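You operate a simulated robot arm through the tools that you are given. There is no shell and no other tool. Be economical: measure what you need, move in short steps, check, and stop when the job is done.

Carry out the task below with a simulated robot arm. There is one attempt and no reset: what you move stays moved.

TASK
Put the 5 mm turquoise block from the top of the steel bench on top of the orange pad and the 3 mm turquoise block on the packing card there.

It is judged by the outcome, as a careful person would: the job done as asked, and still so three seconds after it is handed in. It fails if anything else is knocked over, pushed out of place, dropped, spilled or broken.

THE ROBOT
A 7-joint arm with a two-finger parallel gripper, fixed in place. Base frame: the origin is at the foot of the arm, x ahead of it, y to its left, z up; the work surface is at about z = 0. Lengths are in m, angles in rad, forces in N, time in s.
With the tool pointing down near the work surface it reaches from about 0.24 to 0.62 m from the base axis. Its first joint turns from -1.152 to 1.152 rad. Payload 2.6 kg.
Tool frame: the origin (TCP) lies between the finger pads and is the grasp point; the fingertips stand 0.03 m ahead of it; z points along the fingers, y is the line along which they close. The gripper opens to 0.094 m. The fingers are 0.028 m wide and 0.01 m thick; the gripper's body (0.05 by 0.096 m) begins 0.055 m behind the TCP.
Orientation is that of the tool frame in the base frame, as [roll, pitch, yaw] about the fixed x, y, z axes, in that order (R = Rz(yaw) Ry(pitch) Rx(roll)). With the fingers straight down and closing along the base's y, the tool's x points along the base's -x, its y along +y and its z along -z.

THE INTERFACE
- The arm moves only by the tool apply_moves. Its argument "motion" is a list of rows, each a list of 7 numbers: the turn, a rotation vector about the tool's x, y, z in rad, then the shift along the tool's x, y, z in m, then the opening, from 0 (shut) to 1 (fully open). In form: [[wx, wy, wz, x, y, z, hand], ...]. A call has 1 to 12 rows; each row shifts and turns the commanded pose from where the row before left it, along the tool's axes as they then stand. A row lasts 0.2 s, in which the tool goes at most 0.05 m and 0.15 rad; a call with a longer step from one row to the next is refused whole, and so is a gripper value outside its range. A pose out of reach is approached as far as the arm can. The call stops where the force on the tool passes 40 N (or 10 N more than at its start, if that is more) or the arm is blocked; 0.2 s more then pass. The fingers move at their own pace (about 0.072 m/s each) and stop on an object; they squeeze with about 20 N. The grip force told is the motor's: it shows also when the fingers shut on nothing. Time passes only in rows, and 0.2 s behind the last, so rows that do not move let the fingers close. It gives the time, the measured TCP pose, the force on the tool (base axes), the opening and the grip force at its end, in the units of the frame above (readings bear some noise), and new pictures: "show" is both (left out), scene, wrist or none.
- Cameras (640 x 400 px; columns grow to the right, rows downward): "scene" is fixed at [0.0098, 0.4262, 0.5461]; the picture's right is [-0.93, -0.37, 0.00], its down [-0.27, 0.67, -0.70] and it looks along [0.26, -0.65, -0.72] (base axes); focal length 332 px, centre (320, 200). "wrist" rides on the gripper at [-0.037, 0, -0.058] in the tool frame; the picture's right is [0.00, -1.00, 0.00], its down [0.97, 0.00, -0.24] and it looks along [0.24, 0.00, 0.97] (tool axes); focal length 218 px, centre (320, 200).
- pixel_to_xyz(camera, pixels): for up to 12 pixels [column, row] of the newest picture of that camera ("zoom" is the newest enlarged one), the place [x, y, z] in the base frame of the surface seen there, good to about 0.002 m. No time passes.
- enlarge(camera, box): a new picture of the part [left, top, right, bottom] of that camera's present view, enlarged. No time passes.
- hand_in(): hands the job in; it is judged then, once.

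Work in short steps. Measure before you move; look again where a grasp or a placing could have gone wrong, and mend it. You have 60 turns and 120 pictures in all, the two below and enlarged ones among them. Open the gripper and draw the arm clear of the work before you hand the job in, unless the task says otherwise; then end with one line.

The tools are called after "Call:" as name(argument=value, ...) on one line, values as JSON. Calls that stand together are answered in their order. apply_moves: Moves the arm, as the interface text tells. Its arguments: {"type":"object","properties":{"motion":{"type":"array","items":{"type":"array","items":{"type":"number"}}},"show":{"type":"string","enum":["both","scene","wrist","none"]}},"required":["motion"]} The other tools are called the same way: pixel_to_xyz (camera, pixels) gives the place of the surface under pixels of a picture; enlarge (camera, box) takes an enlarged picture of a part of a camera's view; hand_in () hands the job in.

At the start:

```text
clock: 0.0
ee_pos: [0.2953, 0.1569, 0.2946]
tool_rot: [3.14, 0.0, -3.142]
ft_force: [0.0, -0.2, 0.5]
opening: 0.0941
finger_force: 0.1
```

scene: 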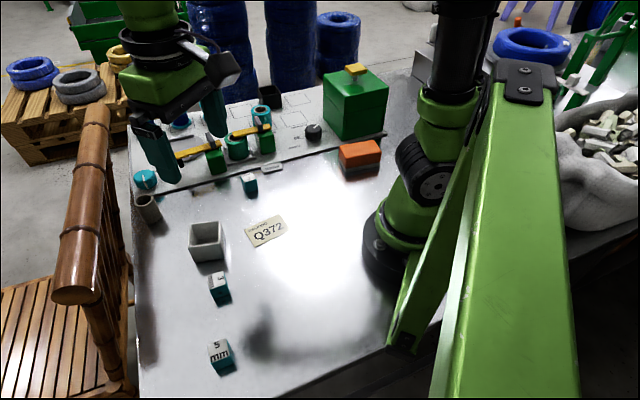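
wrist: 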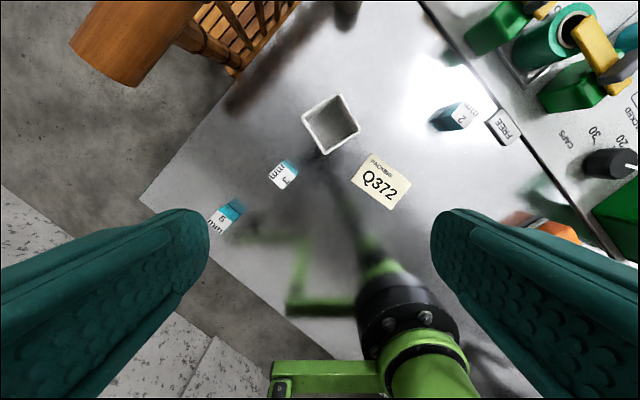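

I enlarge the scene to identify the blocks, the card and the pad.

Call:
enlarge(camera="scene", box=[130, 160, 330, 390])

Call:
enlarge(camera="scene", box=[130, 60, 400, 220])

Call:
pixel_to_xyz(camera="scene", pixels=[[218, 279], [221, 295], [217, 347], [223, 368], [250, 178], [267, 231], [360, 150], [345, 148], [375, 146], [360, 172], [300, 300], [268, 167]])

Call:
pixel_to_xyz(camera="wrist", pixels=[[278, 178], [290, 168], [218, 222], [232, 210], [380, 183], [375, 155], [410, 183], [390, 208], [352, 182], [555, 232], [448, 118], [330, 125]])

```text
1.74 times, centred on (230, 275) of scene
```

zoom: 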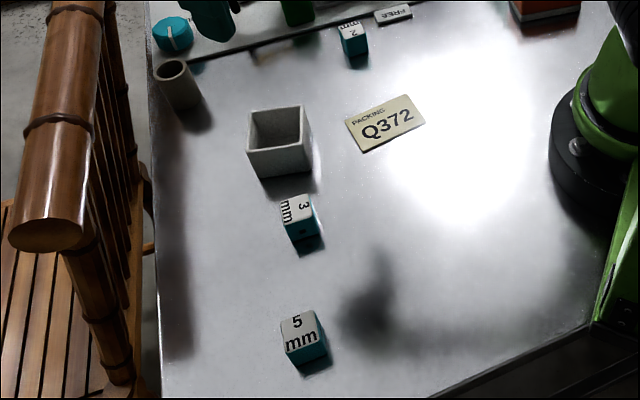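

```text
2.37 times, centred on (265, 140) of scene
```

zoom: 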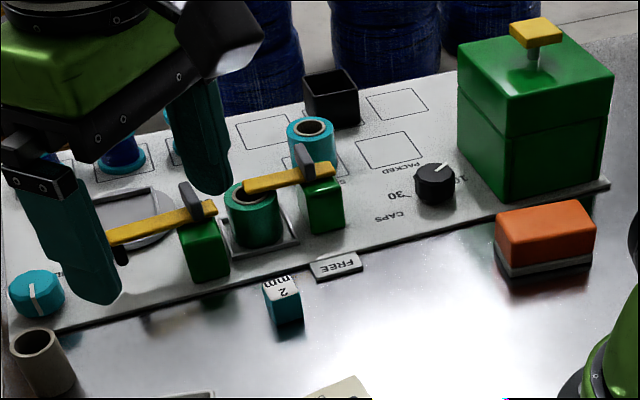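

```text
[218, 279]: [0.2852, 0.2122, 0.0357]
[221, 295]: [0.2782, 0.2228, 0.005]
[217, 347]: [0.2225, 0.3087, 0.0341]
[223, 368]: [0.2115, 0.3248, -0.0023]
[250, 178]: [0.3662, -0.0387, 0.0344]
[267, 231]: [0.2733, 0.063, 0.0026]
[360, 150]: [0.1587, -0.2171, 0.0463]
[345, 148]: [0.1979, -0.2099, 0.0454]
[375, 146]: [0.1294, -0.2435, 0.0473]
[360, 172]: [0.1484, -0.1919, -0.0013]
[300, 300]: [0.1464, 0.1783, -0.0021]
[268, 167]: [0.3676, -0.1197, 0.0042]
```

```text
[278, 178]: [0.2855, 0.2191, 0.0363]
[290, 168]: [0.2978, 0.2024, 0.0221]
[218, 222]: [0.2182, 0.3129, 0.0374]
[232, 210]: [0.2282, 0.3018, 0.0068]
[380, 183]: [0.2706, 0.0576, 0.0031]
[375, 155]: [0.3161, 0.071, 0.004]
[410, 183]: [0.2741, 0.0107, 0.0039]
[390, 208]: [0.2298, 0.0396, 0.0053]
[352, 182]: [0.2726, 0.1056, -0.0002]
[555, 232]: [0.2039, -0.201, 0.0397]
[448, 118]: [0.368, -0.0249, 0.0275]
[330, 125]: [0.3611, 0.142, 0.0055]
```

The 5 mm block is near (0.22, 0.31), 3 mm near (0.285, 0.215), card near (0.272, 0.057), and orange pad near (0.16, -0.22). I enlarge to get the blocks' orientations and check the green frame.

Call:
enlarge(camera="wrist", box=[190, 140, 310, 250])

Call:
pixel_to_xyz(camera="scene", pixels=[[400, 340], [420, 300], [450, 240], [390, 345], [500, 300], [500, 100], [75, 280], [100, 110], [205, 225], [148, 208], [420, 230], [470, 180]])

Call:
enlarge(camera="scene", box=[190, 260, 260, 385])

```text
3.64 times, centred on (250, 195) of wrist
```

zoom: 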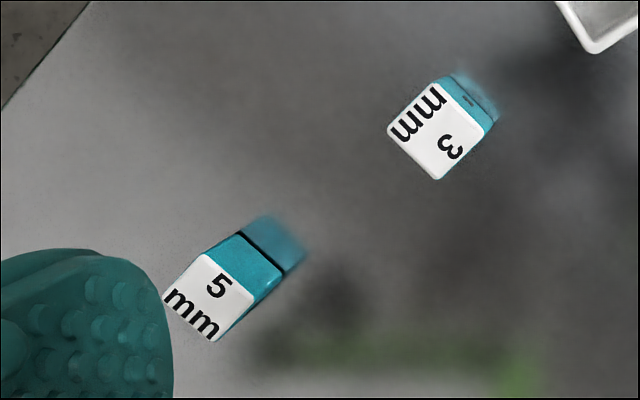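

```text
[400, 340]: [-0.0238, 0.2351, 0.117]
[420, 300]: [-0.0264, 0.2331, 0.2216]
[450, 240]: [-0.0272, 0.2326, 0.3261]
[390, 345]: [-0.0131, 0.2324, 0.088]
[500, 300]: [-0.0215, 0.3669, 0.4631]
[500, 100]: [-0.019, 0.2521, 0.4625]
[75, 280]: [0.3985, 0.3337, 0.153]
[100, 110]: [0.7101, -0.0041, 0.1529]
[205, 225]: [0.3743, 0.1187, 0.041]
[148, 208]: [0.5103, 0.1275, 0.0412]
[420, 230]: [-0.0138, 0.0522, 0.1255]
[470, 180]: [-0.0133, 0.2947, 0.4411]
```

```text
3.20 times, centred on (225, 322) of scene
```

zoom: 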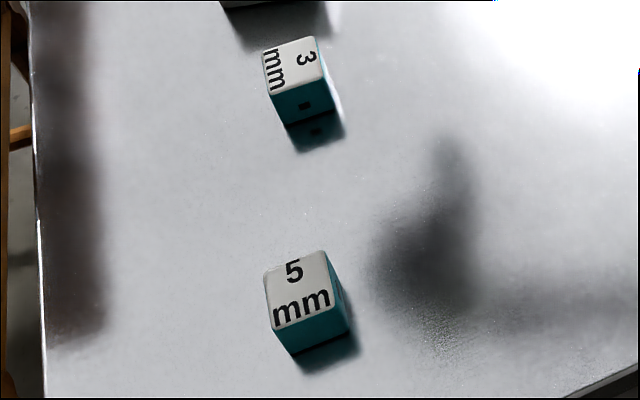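

I measure the corners of the block tops, from the zoomed scene picture.

Call:
pixel_to_xyz(camera="zoom", pixels=[[267, 272], [323, 255], [337, 315], [277, 330], [265, 54], [314, 40], [320, 77], [274, 93], [292, 349], [350, 330], [303, 104], [290, 122]])

Call:
enlarge(camera="scene", box=[330, 130, 390, 180])

```text
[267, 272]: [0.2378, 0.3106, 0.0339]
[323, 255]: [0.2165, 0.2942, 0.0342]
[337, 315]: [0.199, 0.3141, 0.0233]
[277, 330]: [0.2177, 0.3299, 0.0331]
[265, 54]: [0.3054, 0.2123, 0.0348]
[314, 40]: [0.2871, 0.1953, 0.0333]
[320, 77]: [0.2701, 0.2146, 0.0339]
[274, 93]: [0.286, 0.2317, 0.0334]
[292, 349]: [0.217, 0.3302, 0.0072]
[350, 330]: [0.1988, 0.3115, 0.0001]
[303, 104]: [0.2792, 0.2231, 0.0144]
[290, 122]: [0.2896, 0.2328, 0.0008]
```

```text
8.00 times, centred on (360, 155) of scene
```

zoom: 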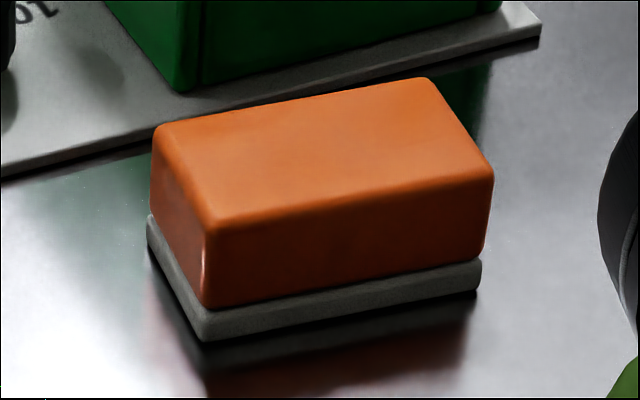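

Call:
pixel_to_xyz(camera="zoom", pixels=[[165, 130], [425, 85], [485, 165], [215, 215], [320, 150], [185, 85], [500, 5], [150, 220], [205, 335], [475, 285]])

Call:
pixel_to_xyz(camera="scene", pixels=[[326, 75], [344, 98], [386, 90], [357, 66], [207, 243], [190, 227], [222, 225], [249, 238], [264, 218], [286, 229], [256, 247], [195, 258]])

```text
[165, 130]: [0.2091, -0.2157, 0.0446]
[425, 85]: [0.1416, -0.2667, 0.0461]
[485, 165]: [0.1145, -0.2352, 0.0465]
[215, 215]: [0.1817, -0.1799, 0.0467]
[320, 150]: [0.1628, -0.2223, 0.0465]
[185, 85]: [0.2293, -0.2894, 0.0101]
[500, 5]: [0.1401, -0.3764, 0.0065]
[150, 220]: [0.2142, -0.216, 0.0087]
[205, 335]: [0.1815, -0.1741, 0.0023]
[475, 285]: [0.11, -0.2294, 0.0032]
```

```text
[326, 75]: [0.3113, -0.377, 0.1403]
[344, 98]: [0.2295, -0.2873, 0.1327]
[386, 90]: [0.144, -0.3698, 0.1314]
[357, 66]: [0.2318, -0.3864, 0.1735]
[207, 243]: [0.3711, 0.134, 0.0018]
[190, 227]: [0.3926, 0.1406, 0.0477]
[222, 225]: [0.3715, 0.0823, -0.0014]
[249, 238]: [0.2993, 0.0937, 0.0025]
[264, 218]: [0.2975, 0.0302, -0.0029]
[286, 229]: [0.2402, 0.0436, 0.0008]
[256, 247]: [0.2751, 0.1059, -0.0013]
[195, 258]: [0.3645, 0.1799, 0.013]
```

The 5 mm block centre is about (0.2175, 0.312), with sides at about 43°. I turn the tool by 0.75 rad and hover above it.

Call:
apply_moves(motion=[[0, 0, -0.15, 0, 0, 0, 0.65], [0, 0, -0.15, 0, 0, 0, 0.65], [0, 0, -0.15, 0, 0, 0, 0.65], [0, 0, -0.15, 0, 0, 0, 0.65], [0, 0, -0.15, 0, 0, 0, 0.65], [0, 0, 0, -0.00813, 0.02775, 0.0275, 0.65], [0, 0, 0, -0.00813, 0.02775, 0.0275, 0.65], [0, 0, 0, -0.00813, 0.02775, 0.0275, 0.65], [0, 0, 0, -0.00813, 0.02775, 0.0275, 0.65], [0, 0, 0, -0.00813, 0.02775, 0.0275, 0.65], [0, 0, 0, -0.00813, 0.02775, 0.0275, 0.65], [0, 0, 0, 0, 0, 0, 0.65]])

```text
clock: 2.6
ee_pos: [0.2159, 0.3124, 0.1297]
tool_rot: [-3.141, 0.001, -2.394]
ft_force: [0.4, 0.6, -0.5]
opening: 0.0609
finger_force: 0.1
```

scene: 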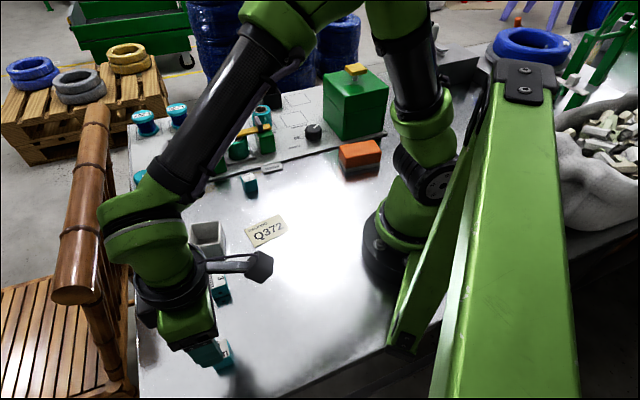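
wrist: 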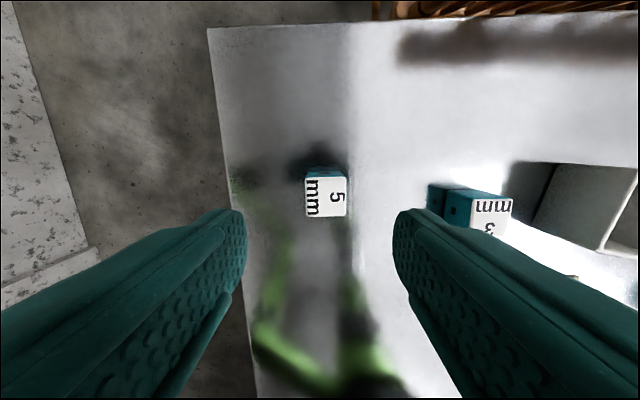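

The block is between the fingers (top at 306–347, 177–217) and squared up. I check its centre precisely.

Call:
pixel_to_xyz(camera="wrist", pixels=[[327, 197], [308, 180], [345, 180], [345, 214], [308, 214], [445, 212], [510, 200], [540, 218], [600, 247], [555, 165]])

```text
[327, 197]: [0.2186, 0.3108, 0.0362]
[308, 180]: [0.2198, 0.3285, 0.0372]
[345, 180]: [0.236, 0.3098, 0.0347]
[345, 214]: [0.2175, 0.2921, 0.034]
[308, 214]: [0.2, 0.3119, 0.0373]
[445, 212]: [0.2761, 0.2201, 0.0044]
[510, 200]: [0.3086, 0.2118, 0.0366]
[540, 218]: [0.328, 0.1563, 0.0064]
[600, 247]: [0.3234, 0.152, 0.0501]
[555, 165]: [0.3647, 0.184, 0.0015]
```

Shift -3 mm along tool y, descend to TCP z = 0.037, then close.

Call:
apply_moves(motion=[[0, 0, 0, 0, -0.003, 0.03, 0.65], [0, 0, 0, 0, 0, 0.03, 0.65], [0, 0, 0, 0, 0, 0.02, 0.65], [0, 0, 0, 0, 0, 0.0127, 0.65], [0, 0, 0, 0, 0, 0, 0.65], [0, 0, 0, 0, 0, 0, 0.2], [0, 0, 0, 0, 0, 0, 0.1], [0, 0, 0, 0, 0, 0, 0.1]])

```text
clock: 4.4
ee_pos: [0.2204, 0.3103, 0.0371]
tool_rot: [-3.142, 0.001, -2.392]
ft_force: [-0.9, 1.1, 0.2]
opening: 0.0335
finger_force: 19.9
```

scene: 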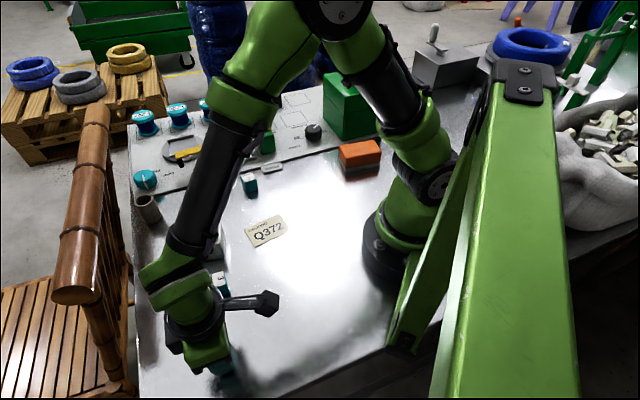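
wrist: 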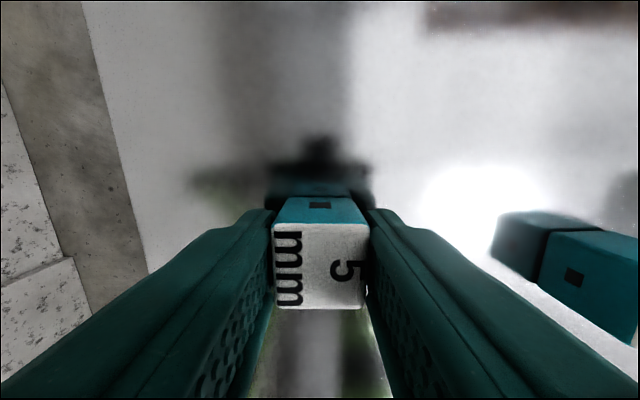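

The grasp is solid (opening 0.0335, 19.9 N). I lift and start the arc at constant height toward the pad.

Call:
apply_moves(motion=[[0, 0, 0, 0, 0, -0.03, 0.1], [0, 0, 0, 0, 0, -0.045, 0.1], [0, 0, 0, 0, 0, -0.045, 0.1], [0, 0, 0, 0, 0, -0.045, 0.1], [0, 0, 0.1036, 0, -0.0452, 0, 0.1], [0, 0, 0.1036, 0.0008, -0.0444, 0, 0.1], [0, 0, 0.1036, 0.0015, -0.0437, 0, 0.1], [0, 0, 0.1036, 0.0023, -0.0429, 0, 0.1], [0, 0, 0.1036, 0.003, -0.0421, 0, 0.1], [0, 0, 0.1036, 0.0037, -0.0413, 0, 0.1], [0, 0, 0.1036, 0.0043, -0.0404, 0, 0.1], [0, 0, 0.1036, 0.005, -0.0396, 0, 0.1]])

```text
clock: 7.0
ee_pos: [0.328, -0.0, 0.2025]
tool_rot: [-3.14, -0.001, 3.06]
ft_force: [0.0, -0.2, -0.8]
opening: 0.0093
finger_force: 0.1
```

scene: 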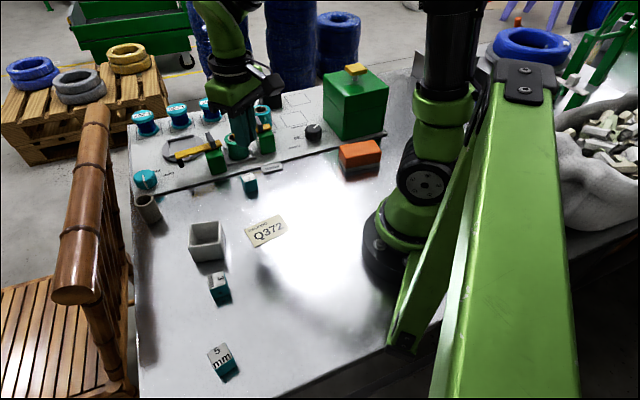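
wrist: 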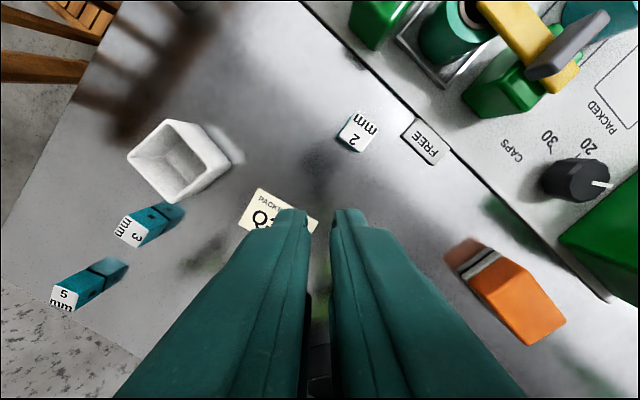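

The block slipped out and stands near its first place. I look closely at it and confirm nothing else moved.

Call:
enlarge(camera="scene", box=[195, 335, 245, 385])

Call:
enlarge(camera="wrist", box=[30, 190, 200, 320])

```text
8.00 times, centred on (220, 360) of scene
```

zoom: 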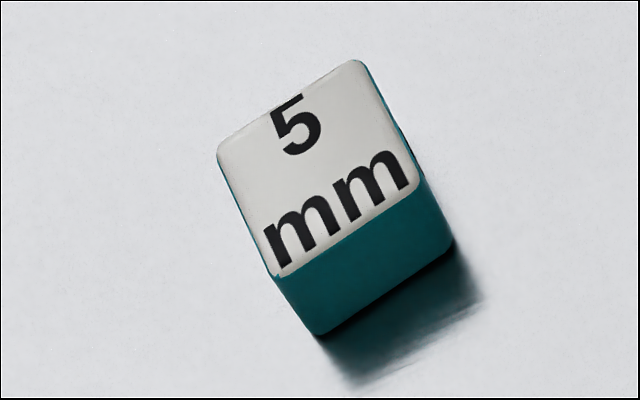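

```text
3.08 times, centred on (115, 255) of wrist
```

zoom: 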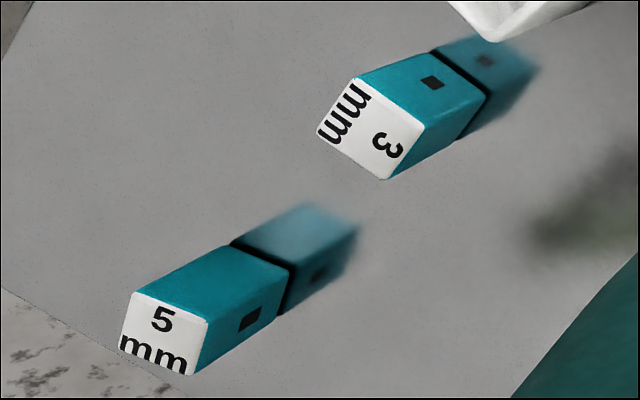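

Call:
pixel_to_xyz(camera="scene", pixels=[[208.5, 354.4], [224.3, 343.7], [231.5, 357.5], [215, 368], [219.75, 356]])

Call:
enlarge(camera="scene", box=[200, 40, 290, 160])

```text
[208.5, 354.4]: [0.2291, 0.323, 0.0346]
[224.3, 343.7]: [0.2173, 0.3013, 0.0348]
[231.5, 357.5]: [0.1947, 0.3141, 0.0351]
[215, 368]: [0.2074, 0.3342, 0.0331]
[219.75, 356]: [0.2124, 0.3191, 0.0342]
```

```text
3.33 times, centred on (245, 100) of scene
```

zoom: 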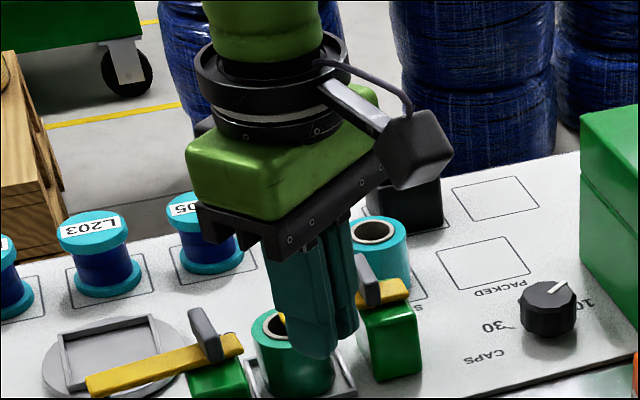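

The 5 mm block now sits at (0.212, 0.318), turned to about 60°. I go back above it with matching yaw, and will lift more slowly this time.

Call:
apply_moves(motion=[[0, 0, -0.1422, -0.0009, 0.0413, 0, 0.65], [0, 0, -0.1422, -0.0017, 0.0421, 0, 0.65], [0, 0, -0.1422, -0.0024, 0.0429, 0, 0.65], [0, 0, -0.1422, -0.0032, 0.0436, 0, 0.65], [0, 0, -0.1422, -0.0039, 0.0444, 0, 0.65], [0, 0, -0.1422, -0.0047, 0.0451, 0, 0.65], [0, 0, -0.1422, -0.0056, 0.0459, 0, 0.65], [0, 0, -0.1422, -0.0064, 0.0466, 0, 0.65], [0, 0, 0, 0, 0, 0.04, 0.65], [0, 0, 0, 0, 0, 0.04, 0.65], [0, 0, 0, 0, 0, 0, 0.65]])

```text
clock: 9.4
ee_pos: [0.2093, 0.3174, 0.1198]
tool_rot: [-3.141, -0.001, -2.084]
ft_force: [0.1, 0.1, 0.7]
opening: 0.0614
finger_force: 0.1
```

scene: 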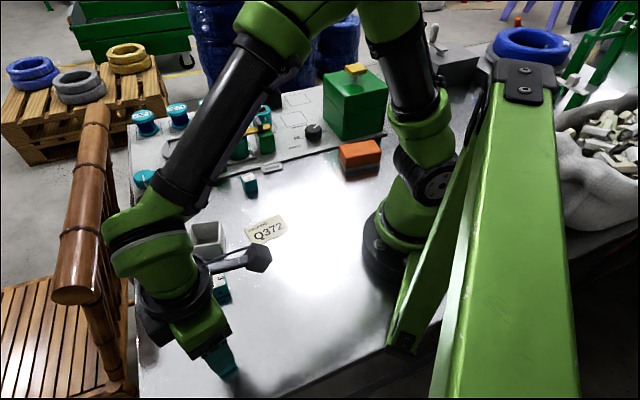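
wrist: 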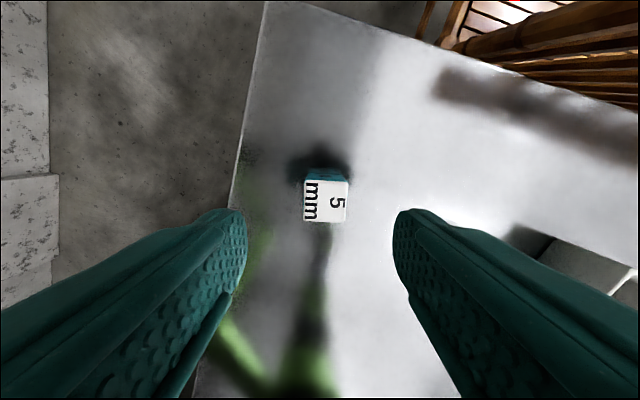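

Call:
enlarge(camera="wrist", box=[280, 150, 370, 240])

Call:
pixel_to_xyz(camera="wrist", pixels=[[327, 201], [307, 184], [346, 182], [346, 220], [307, 219]])

```text
4.44 times, centred on (325, 195) of wrist
```

zoom: 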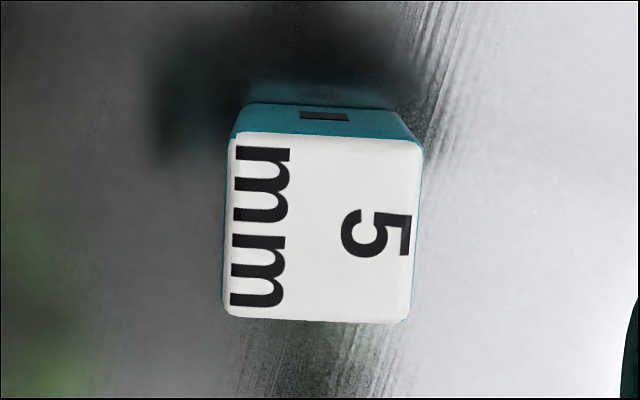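

```text
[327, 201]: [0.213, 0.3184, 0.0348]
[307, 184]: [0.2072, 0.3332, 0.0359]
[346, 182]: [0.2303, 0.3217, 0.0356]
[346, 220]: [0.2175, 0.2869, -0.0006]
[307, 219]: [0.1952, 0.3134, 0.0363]
```

The block is turned about 3° clockwise in the picture, with its centre at (0.213, 0.3184). I correct that, descend to z ≈ 0.035, close fully with a longer wait, then lift only 3 mm per row.

Call:
apply_moves(motion=[[0, 0, 0.06, 0, 0, 0, 0.65], [0, 0, 0, -0.0027, -0.0027, 0.03, 0.65], [0, 0, 0, 0, 0, 0.03, 0.65], [0, 0, 0, 0, 0, 0.015, 0.65], [0, 0, 0, 0, 0, 0.0098, 0.65], [0, 0, 0, 0, 0, 0, 0.65], [0, 0, 0, 0, 0, 0, 0], [0, 0, 0, 0, 0, 0, 0], [0, 0, 0, 0, 0, 0, 0], [0, 0, 0, 0, 0, 0, 0]])

Call:
apply_moves(motion=[[0, 0, 0, 0, 0, -0.002, 0], [0, 0, 0, 0, 0, -0.003, 0], [0, 0, 0, 0, 0, -0.003, 0], [0, 0, 0, 0, 0, -0.003, 0], [0, 0, 0, 0, 0, -0.003, 0]])

```text
clock: 11.6
ee_pos: [0.2157, 0.3172, 0.0349]
tool_rot: [-3.141, -0.001, -2.143]
ft_force: [0.3, -0.3, -0.8]
opening: 0.0336
finger_force: 20.1
```

scene: 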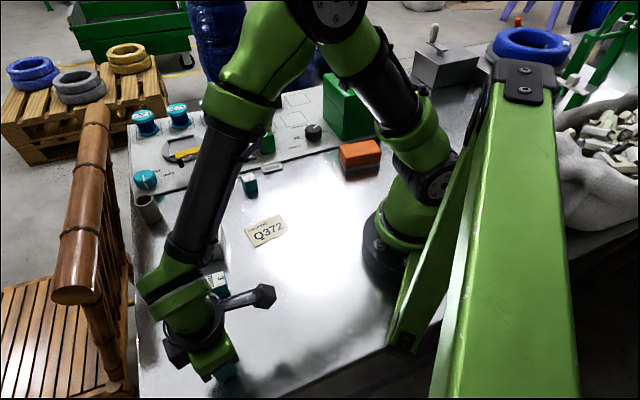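
wrist: 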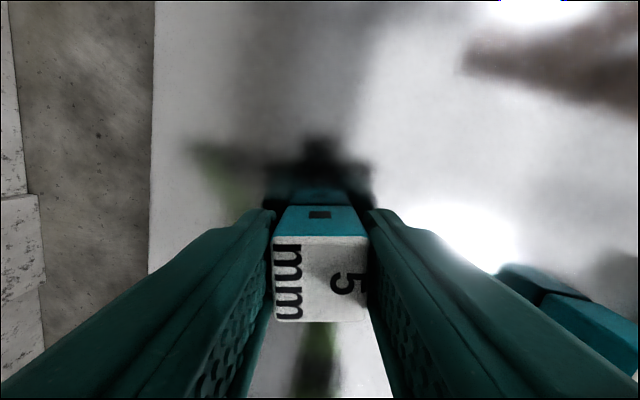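

```text
clock: 12.8
ee_pos: [0.2152, 0.3184, 0.0503]
tool_rot: [-3.14, 0.001, -2.144]
ft_force: [-0.4, 0.1, -0.4]
opening: 0.0337
finger_force: 20.2
```

scene: 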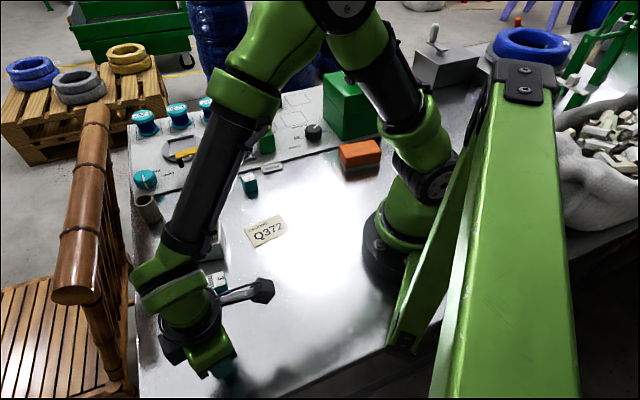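
wrist: 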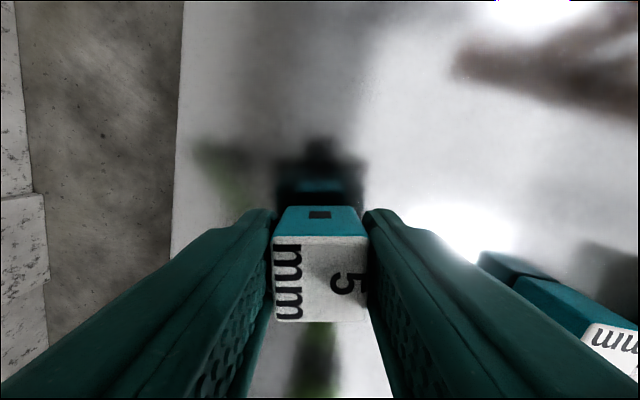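

The block stays fixed in the wrist view (273–366, 237–320), so it's lifted. I continue gently.

Call:
apply_moves(motion=[[0, 0, 0, 0, 0, -0.005, 0], [0, 0, 0, 0, 0, -0.008, 0], [0, 0, 0, 0, 0, -0.01, 0], [0, 0, 0, 0, 0, -0.01, 0], [0, 0, 0, 0, 0, -0.01, 0], [0, 0, 0, 0, 0, -0.01, 0], [0, 0, 0, 0, 0, -0.01, 0], [0, 0, 0, 0, 0, -0.01, 0], [0, 0, 0, 0, 0, -0.007, 0], [0, 0, 0, 0, 0, -0.004, 0]], show="wrist")

```text
clock: 15.0
ee_pos: [0.2145, 0.3185, 0.1345]
tool_rot: [3.141, -0.001, -2.143]
ft_force: [-0.6, -0.1, -0.3]
opening: 0.0336
finger_force: 20.0
```

wrist: 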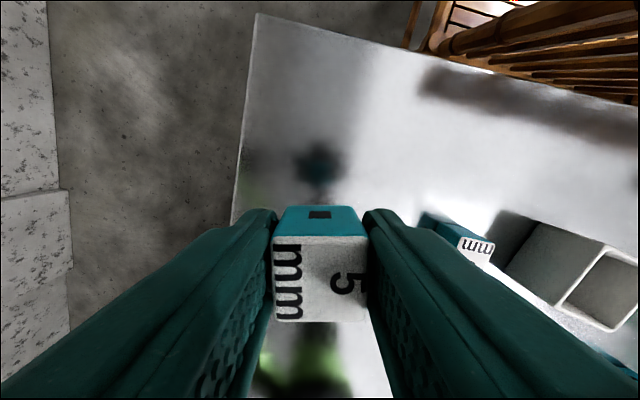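

Firmly held. I swing slowly around the base toward the pad (1/3 of the way per call).

Call:
apply_moves(motion=[[0, 0, 0.0529, 0.0039, -0.0195, 0, 0], [0, 0, 0.0529, 0.0039, -0.0195, 0, 0], [0, 0, 0.0529, 0.0039, -0.0195, 0, 0], [0, 0, 0.0529, 0.0039, -0.0195, 0, 0], [0, 0, 0.0529, 0.0039, -0.0195, 0, 0], [0, 0, 0.0529, 0.0039, -0.0195, 0, 0], [0, 0, 0.0529, 0.0039, -0.0195, 0, 0], [0, 0, 0.0529, 0.0039, -0.0195, 0, 0], [0, 0, 0.0529, 0.0039, -0.0195, 0, 0], [0, 0, 0.0529, 0.0039, -0.0195, 0, 0], [0, 0, 0.0529, 0.0039, -0.0195, 0, 0], [0, 0, 0.0529, 0.0039, -0.0195, 0, 0]], show="wrist")

Call:
apply_moves(motion=[[0, 0, 0.0529, 0.0039, -0.0175, 0, 0], [0, 0, 0.0529, 0.0039, -0.0175, 0, 0], [0, 0, 0.0529, 0.0039, -0.0175, 0, 0], [0, 0, 0.0529, 0.0039, -0.0175, 0, 0], [0, 0, 0.0529, 0.0039, -0.0175, 0, 0], [0, 0, 0.0529, 0.0039, -0.0175, 0, 0], [0, 0, 0.0529, 0.0039, -0.0175, 0, 0], [0, 0, 0.0529, 0.0039, -0.0175, 0, 0], [0, 0, 0.0529, 0.0039, -0.0175, 0, 0], [0, 0, 0.0529, 0.0039, -0.0175, 0, 0], [0, 0, 0.0529, 0.0039, -0.0175, 0, 0], [0, 0, 0.0529, 0.0039, -0.0175, 0, 0]], show="wrist")

```text
clock: 17.6
ee_pos: [0.3304, 0.1139, 0.1346]
tool_rot: [3.141, -0.002, -2.781]
ft_force: [-0.3, -0.9, 0.2]
opening: 0.0338
finger_force: 20.3
```

wrist: 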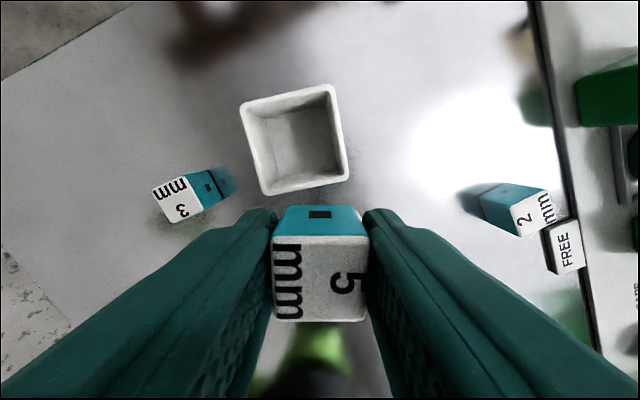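

```text
clock: 20.2
ee_pos: [0.2974, -0.0957, 0.1329]
tool_rot: [-3.141, 0.0, 2.869]
ft_force: [-0.5, -0.3, 0.2]
opening: 0.0336
finger_force: 20.4
```

wrist: 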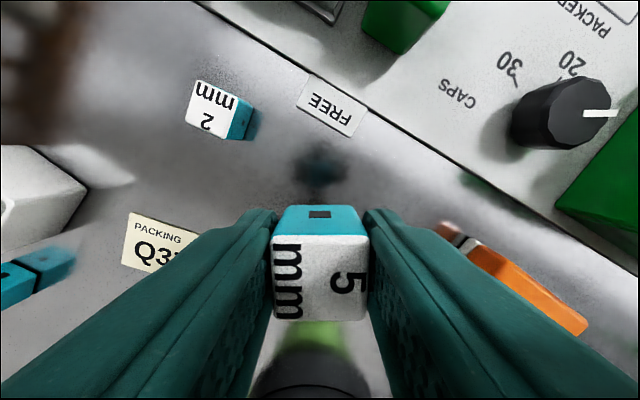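

Still held. Last third of the arc.

Call:
apply_moves(motion=[[0, 0, 0.0529, 0.0039, -0.0155, 0, 0], [0, 0, 0.0529, 0.0039, -0.0155, 0, 0], [0, 0, 0.0529, 0.0039, -0.0155, 0, 0], [0, 0, 0.0529, 0.0039, -0.0155, 0, 0], [0, 0, 0.0529, 0.0039, -0.0155, 0, 0], [0, 0, 0.0529, 0.0039, -0.0155, 0, 0], [0, 0, 0.0529, 0.0039, -0.0155, 0, 0], [0, 0, 0.0529, 0.0039, -0.0155, 0, 0], [0, 0, 0.0529, 0.0039, -0.0155, 0, 0], [0, 0, 0.0529, 0.0039, -0.0155, 0, 0], [0, 0, 0.0529, 0.0039, -0.0155, 0, 0], [0, 0, 0.0529, 0.0039, -0.0155, 0, 0]])

```text
clock: 22.8
ee_pos: [0.1618, -0.2243, 0.136]
tool_rot: [-3.141, -0.001, 2.237]
ft_force: [-0.5, 0.4, -0.5]
opening: 0.0333
finger_force: 20.1
```

scene: 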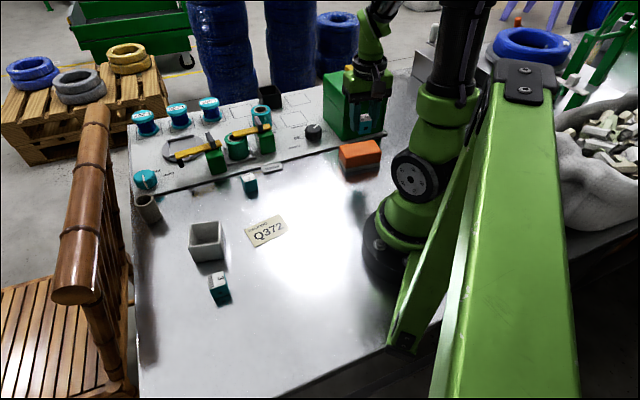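
wrist: 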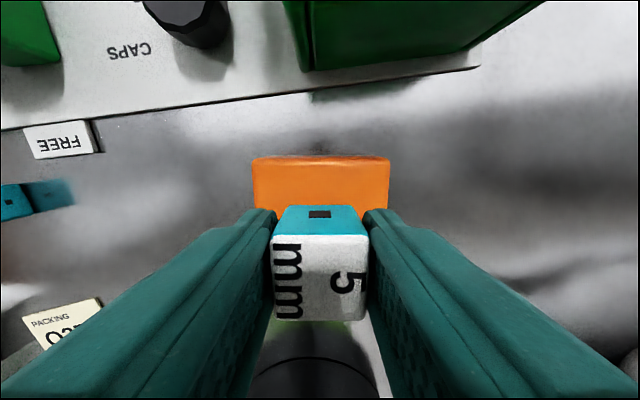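

The pose is over the pad centre. Block bottom is about 0.101; pad top is at 0.0465, so contact is expected at TCP z ≈ 0.0815. I lower most of the way.

Call:
apply_moves(motion=[[0, 0, 0, 0, 0, 0.008, 0], [0, 0, 0, 0, 0, 0.01, 0], [0, 0, 0, 0, 0, 0.01, 0], [0, 0, 0, 0, 0, 0.01, 0], [0, 0, 0, 0, 0, 0.008, 0], [0, 0, 0, 0, 0, 0.003, 0], [0, 0, 0, 0, 0, 0, 0]])

Call:
enlarge(camera="scene", box=[320, 80, 420, 190])

```text
clock: 24.4
ee_pos: [0.1614, -0.2233, 0.0864]
tool_rot: [3.141, 0.0, 2.236]
ft_force: [-0.2, 0.0, -0.2]
opening: 0.0335
finger_force: 20.3
```

scene: 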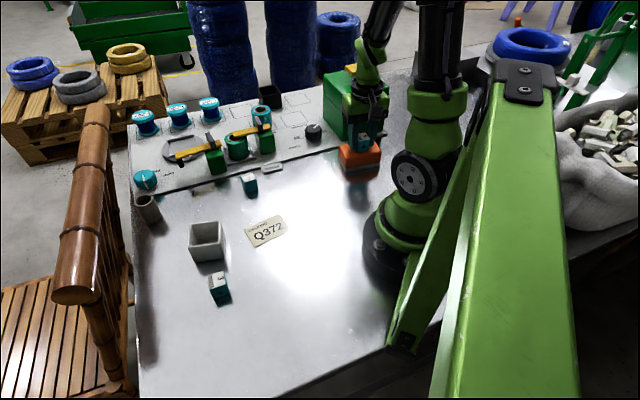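
wrist: 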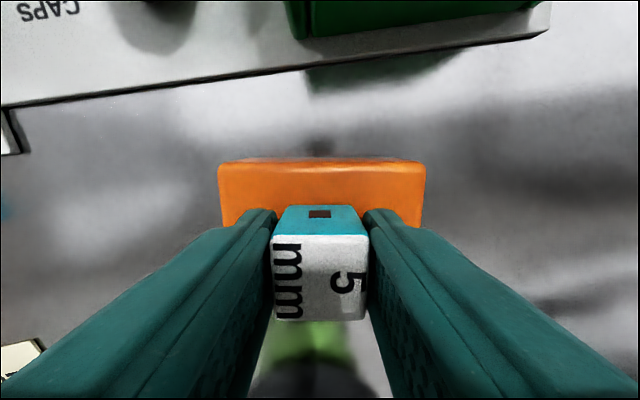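

```text
3.64 times, centred on (370, 135) of scene
```

zoom: 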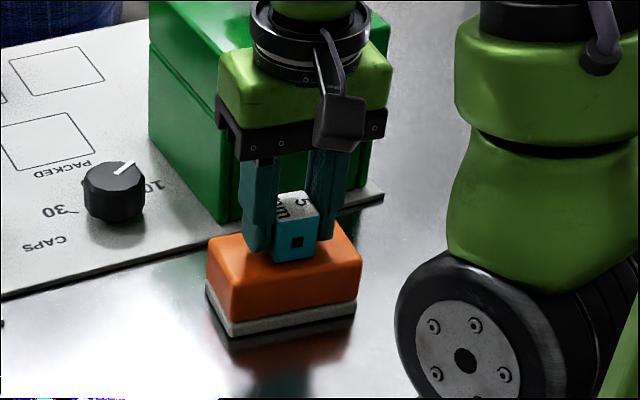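

The block appears about 3 mm toward the near edge of the pad. I check the pad's near edge against the block's bottom.

Call:
pixel_to_xyz(camera="zoom", pixels=[[276, 258], [294, 258], [313, 255], [240, 268], [300, 266], [355, 258], [212, 240], [330, 225], [348, 228]])

```text
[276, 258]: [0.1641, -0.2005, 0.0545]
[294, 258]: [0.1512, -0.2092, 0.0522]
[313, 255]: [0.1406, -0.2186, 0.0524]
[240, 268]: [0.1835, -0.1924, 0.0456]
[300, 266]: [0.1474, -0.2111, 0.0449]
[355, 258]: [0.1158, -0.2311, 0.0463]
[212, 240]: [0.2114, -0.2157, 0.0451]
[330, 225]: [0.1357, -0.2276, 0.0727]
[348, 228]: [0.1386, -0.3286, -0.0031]
```

Shift 3.5 mm outward (tool -x), then lower in 1 mm steps to contact.

Call:
apply_moves(motion=[[0, 0, 0, -0.0035, 0, 0, 0], [0, 0, 0, 0, 0, 0.0015, 0], [0, 0, 0, 0, 0, 0.001, 0], [0, 0, 0, 0, 0, 0.001, 0], [0, 0, 0, 0, 0, 0.0007, 0], [0, 0, 0, 0, 0, 0, 0]], show="none")

Call:
enlarge(camera="scene", box=[340, 120, 390, 170])

```text
clock: 25.8
ee_pos: [0.1658, -0.2289, 0.0818]
tool_rot: [-3.141, 0.004, 2.235]
ft_force: [-2.6, -3.0, 18.7]
opening: 0.0338
finger_force: 19.9
```

```text
8.00 times, centred on (365, 145) of scene
```

zoom: 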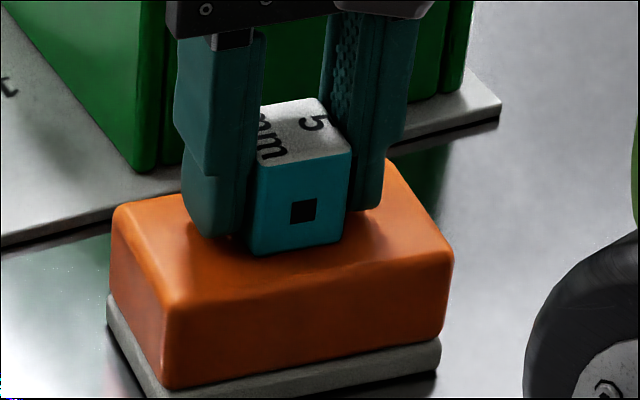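

Contact at 18.7 N, block well inside the pad's top. I ease up slightly and open gently.

Call:
apply_moves(motion=[[0, 0, 0, 0, 0, -0.0006, 0], [0, 0, 0, 0, 0, 0, 0], [0, 0, 0, 0, 0, 0, 0.4], [0, 0, 0, 0, 0, 0, 0.45], [0, 0, 0, 0, 0, 0, 0.55], [0, 0, 0, 0, 0, 0, 0.6], [0, 0, 0, 0, 0, 0, 0.6]], show="wrist")

Call:
enlarge(camera="scene", box=[340, 120, 390, 170])

```text
clock: 27.4
ee_pos: [0.1647, -0.2273, 0.0813]
tool_rot: [-3.14, -0.001, 2.236]
ft_force: [0.3, -0.3, -1.0]
opening: 0.0563
finger_force: 0.0
```

wrist: 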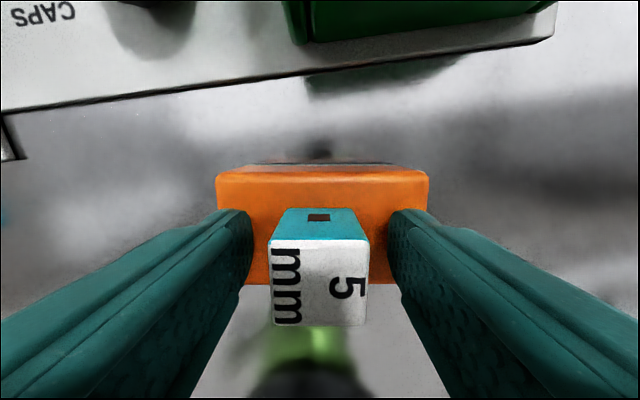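

```text
8.00 times, centred on (365, 145) of scene
```

zoom: 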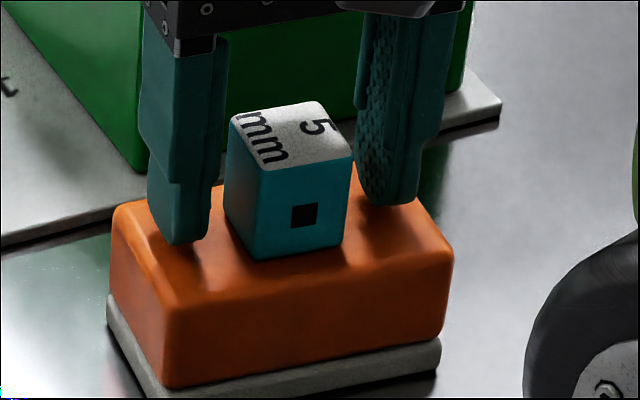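

The block rests flat on the pad. I rise and swing back toward the 3 mm block.

Call:
apply_moves(motion=[[0, 0, 0, 0, 0, -0.02, 0.6], [0, 0, 0, 0, 0, -0.04, 0.6], [0, 0, 0, 0, 0, -0.04, 0.6], [0, 0, -0.119, -0.0049, 0.0322, 0, 0.65], [0, 0, -0.119, -0.0051, 0.0328, 0, 0.65], [0, 0, -0.119, -0.0053, 0.0333, 0, 0.65], [0, 0, -0.119, -0.0055, 0.0339, 0, 0.65], [0, 0, -0.119, -0.0057, 0.0345, 0, 0.65], [0, 0, -0.119, -0.0059, 0.0351, 0, 0.65], [0, 0, -0.119, -0.0061, 0.0356, 0, 0.65], [0, 0, -0.119, -0.0063, 0.0362, 0, 0.65], [0, 0, -0.119, -0.0065, 0.0368, 0, 0.65]], show="scene")

Call:
apply_moves(motion=[[0, 0, -0.119, -0.0068, 0.0374, 0, 0.65], [0, 0, -0.119, -0.007, 0.038, 0, 0.65], [0, 0, -0.119, -0.0073, 0.0385, 0, 0.65], [0, 0, -0.119, -0.0075, 0.0391, 0, 0.65], [0, 0, -0.119, -0.0078, 0.0397, 0, 0.65], [0, 0, 0, 0, 0, 0.03, 0.65], [0, 0, 0, 0, 0, 0.025, 0.65], [0, 0, 0, 0, 0, 0, 0.65]])

```text
clock: 30.0
ee_pos: [0.3304, 0.0236, 0.1829]
tool_rot: [-3.139, 0.001, -2.976]
ft_force: [-0.1, 0.3, 0.2]
opening: 0.061
finger_force: 0.0
```

scene: 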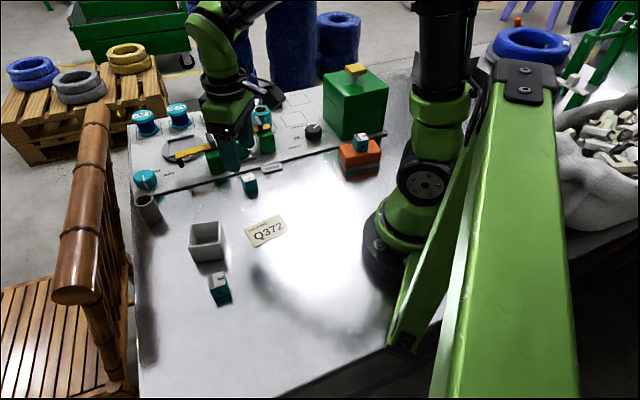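

```text
clock: 31.8
ee_pos: [0.2856, 0.2137, 0.1279]
tool_rot: [-3.141, 0.0, -2.382]
ft_force: [-0.5, 0.5, 0.1]
opening: 0.061
finger_force: 0.0
```

scene: 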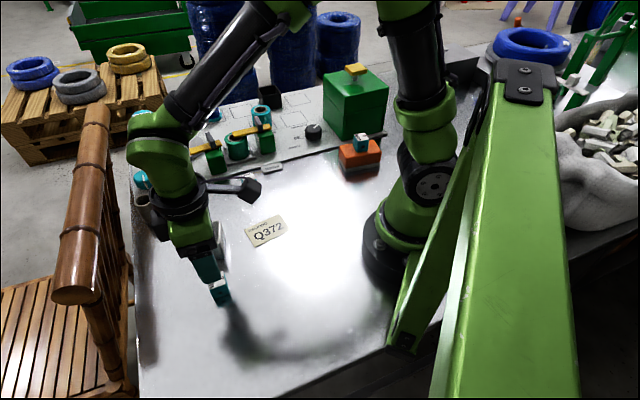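
wrist: 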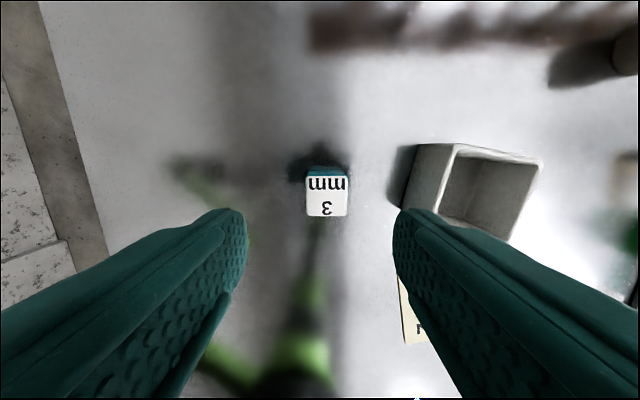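

Call:
enlarge(camera="wrist", box=[280, 150, 370, 240])

Call:
pixel_to_xyz(camera="wrist", pixels=[[327, 197], [308, 181], [346, 180], [346, 214], [308, 214], [408, 205], [415, 145], [455, 146]])

```text
4.44 times, centred on (325, 195) of wrist
```

zoom: 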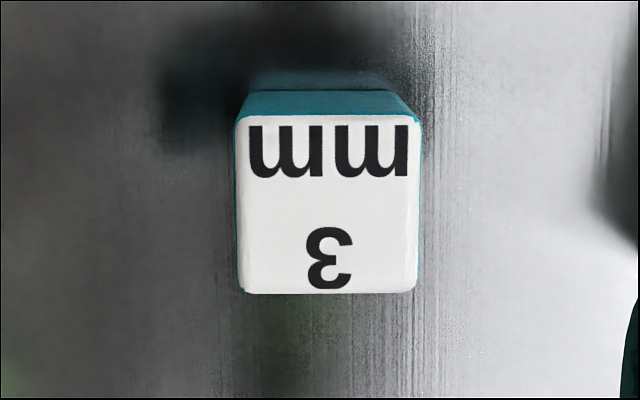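

```text
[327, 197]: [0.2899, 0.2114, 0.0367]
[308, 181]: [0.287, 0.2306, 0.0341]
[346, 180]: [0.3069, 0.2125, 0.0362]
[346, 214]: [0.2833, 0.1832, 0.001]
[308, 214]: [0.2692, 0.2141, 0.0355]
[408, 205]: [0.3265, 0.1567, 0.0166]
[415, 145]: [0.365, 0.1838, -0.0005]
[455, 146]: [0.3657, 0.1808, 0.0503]
```

Well aligned. I correct 2.4 mm sideways, descend, close, then lift gently.

Call:
apply_moves(motion=[[0, 0, 0, -0.0005, -0.0024, 0.03, 0.62], [0, 0, 0, 0, 0, 0.03, 0.62], [0, 0, 0, 0, 0, 0.02, 0.62], [0, 0, 0, 0, 0, 0.0129, 0.62], [0, 0, 0, 0, 0, 0, 0.62], [0, 0, 0, 0, 0, 0, 0], [0, 0, 0, 0, 0, 0, 0], [0, 0, 0, 0, 0, 0, 0], [0, 0, 0, 0, 0, 0, 0]], show="wrist")

Call:
apply_moves(motion=[[0, 0, 0, 0, 0, -0.002, 0], [0, 0, 0, 0, 0, -0.004, 0], [0, 0, 0, 0, 0, -0.007, 0], [0, 0, 0, 0, 0, -0.01, 0], [0, 0, 0, 0, 0, -0.01, 0], [0, 0, 0, 0, 0, -0.01, 0], [0, 0, 0, 0, 0, -0.01, 0], [0, 0, 0, 0, 0, -0.01, 0], [0, 0, 0, 0, 0, -0.01, 0], [0, 0, 0, 0, 0, -0.01, 0], [0, 0, 0, 0, 0, -0.01, 0], [0, 0, 0, 0, 0, -0.005, 0]])

```text
clock: 33.8
ee_pos: [0.2864, 0.21, 0.0321]
tool_rot: [3.141, 0.0, -2.381]
ft_force: [0.0, 0.2, 0.3]
opening: 0.0336
finger_force: 19.6
```

wrist: 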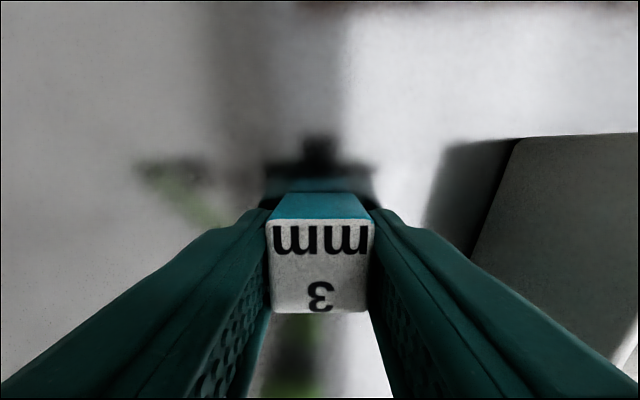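

```text
clock: 36.4
ee_pos: [0.2877, 0.2119, 0.1316]
tool_rot: [3.142, -0.001, -2.381]
ft_force: [-1.0, -0.3, 0.5]
opening: 0.0337
finger_force: 20.4
```

scene: 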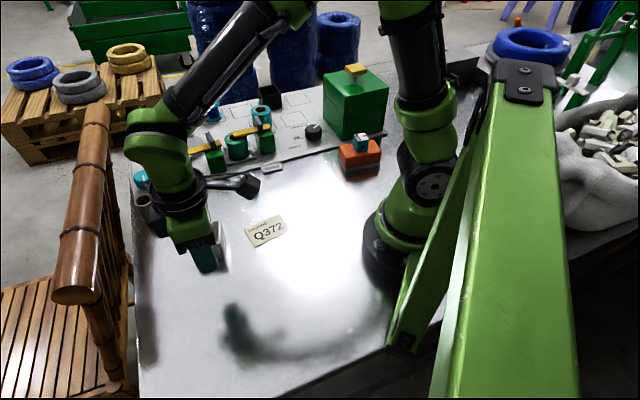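
wrist: 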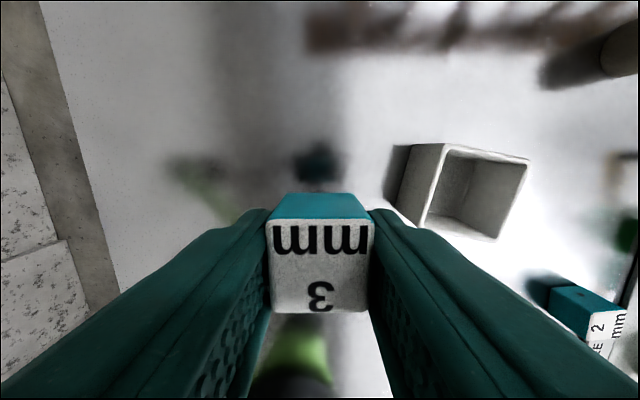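

Held. I measure the card's corners for the target.

Call:
enlarge(camera="scene", box=[236, 206, 296, 256])

Call:
pixel_to_xyz(camera="scene", pixels=[[246, 230], [278, 217], [286, 229], [256, 245], [266, 230], [223, 252]])

```text
8.00 times, centred on (266, 231) of scene
```

zoom: 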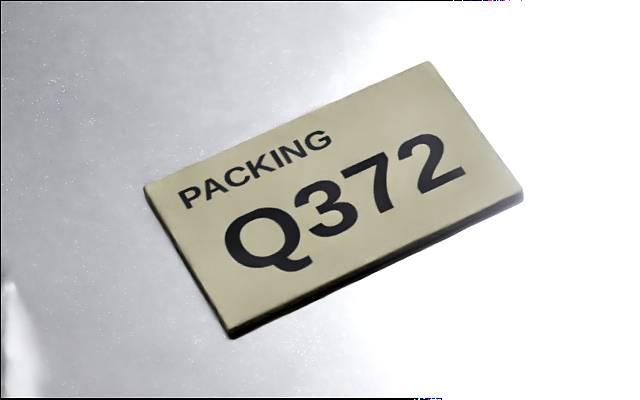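

```text
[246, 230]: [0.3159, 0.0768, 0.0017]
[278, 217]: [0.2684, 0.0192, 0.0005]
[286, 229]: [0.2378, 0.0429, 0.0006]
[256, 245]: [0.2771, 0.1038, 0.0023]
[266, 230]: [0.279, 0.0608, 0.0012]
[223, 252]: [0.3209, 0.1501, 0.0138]
```

Call:
pixel_to_xyz(camera="zoom", pixels=[[152, 190], [428, 68], [517, 192], [230, 325], [330, 195]])

```text
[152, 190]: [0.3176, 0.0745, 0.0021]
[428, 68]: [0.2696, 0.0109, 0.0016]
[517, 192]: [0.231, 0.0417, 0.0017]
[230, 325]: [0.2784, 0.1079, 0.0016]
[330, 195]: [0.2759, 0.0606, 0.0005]
```

Card centre is (0.274, 0.059), with its long axis at about 54°. I turn slightly and move above it.

Call:
apply_moves(motion=[[0, 0, -0.059, 0, 0, 0, 0], [0, 0, -0.059, 0, 0, 0, 0], [0, 0, -0.059, 0, 0, 0, 0], [0, 0, 0, 0.015, -0.00887, 0, 0], [0, 0, 0, 0.015, -0.00887, 0, 0], [0, 0, 0, 0.015, -0.00887, 0, 0], [0, 0, 0, 0.015, -0.00887, 0, 0], [0, 0, 0, 0.015, -0.00887, 0, 0], [0, 0, 0, 0.015, -0.00887, 0, 0], [0, 0, 0, 0.015, -0.00887, 0, 0], [0, 0, 0, 0.015, -0.00887, 0, 0], [0, 0, 0, 0.015, -0.00887, 0, 0]], show="none")

Call:
apply_moves(motion=[[0, 0, 0, 0, 0, 0.01, 0], [0, 0, 0, 0, 0, 0.015, 0], [0, 0, 0, 0, 0, 0.015, 0], [0, 0, 0, 0, 0, 0.015, 0], [0, 0, 0, 0, 0, 0.015, 0], [0, 0, 0, 0, 0, 0.01, 0], [0, 0, 0, 0, 0, 0.006, 0], [0, 0, 0, 0, 0, 0, 0]])

Call:
enlarge(camera="scene", box=[226, 186, 306, 256])

```text
clock: 39.0
ee_pos: [0.2728, 0.0577, 0.1332]
tool_rot: [3.141, 0.0, -2.201]
ft_force: [0.2, 0.5, -1.1]
opening: 0.0335
finger_force: 20.6
```

```text
clock: 40.8
ee_pos: [0.274, 0.0549, 0.0459]
tool_rot: [-3.14, 0.0, -2.205]
ft_force: [0.0, 1.3, -0.4]
opening: 0.0336
finger_force: 19.8
```

scene: 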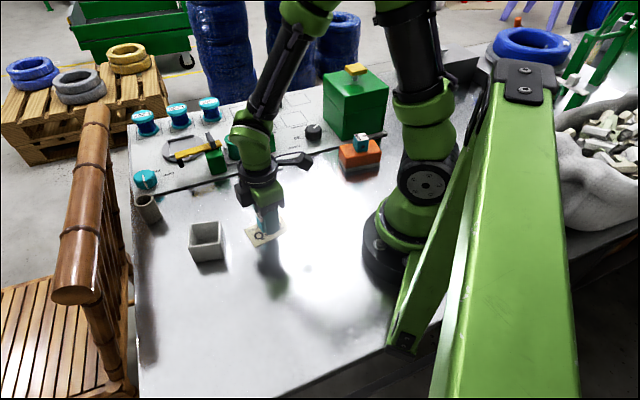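
wrist: 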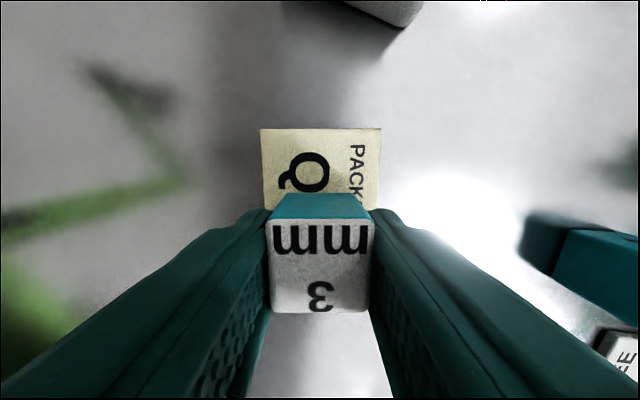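

```text
5.71 times, centred on (266, 221) of scene
```

zoom: 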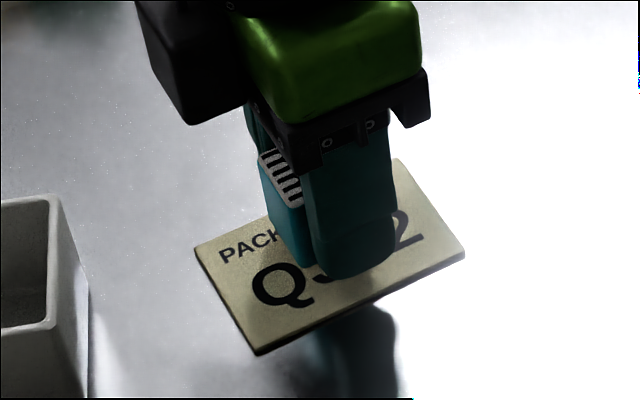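

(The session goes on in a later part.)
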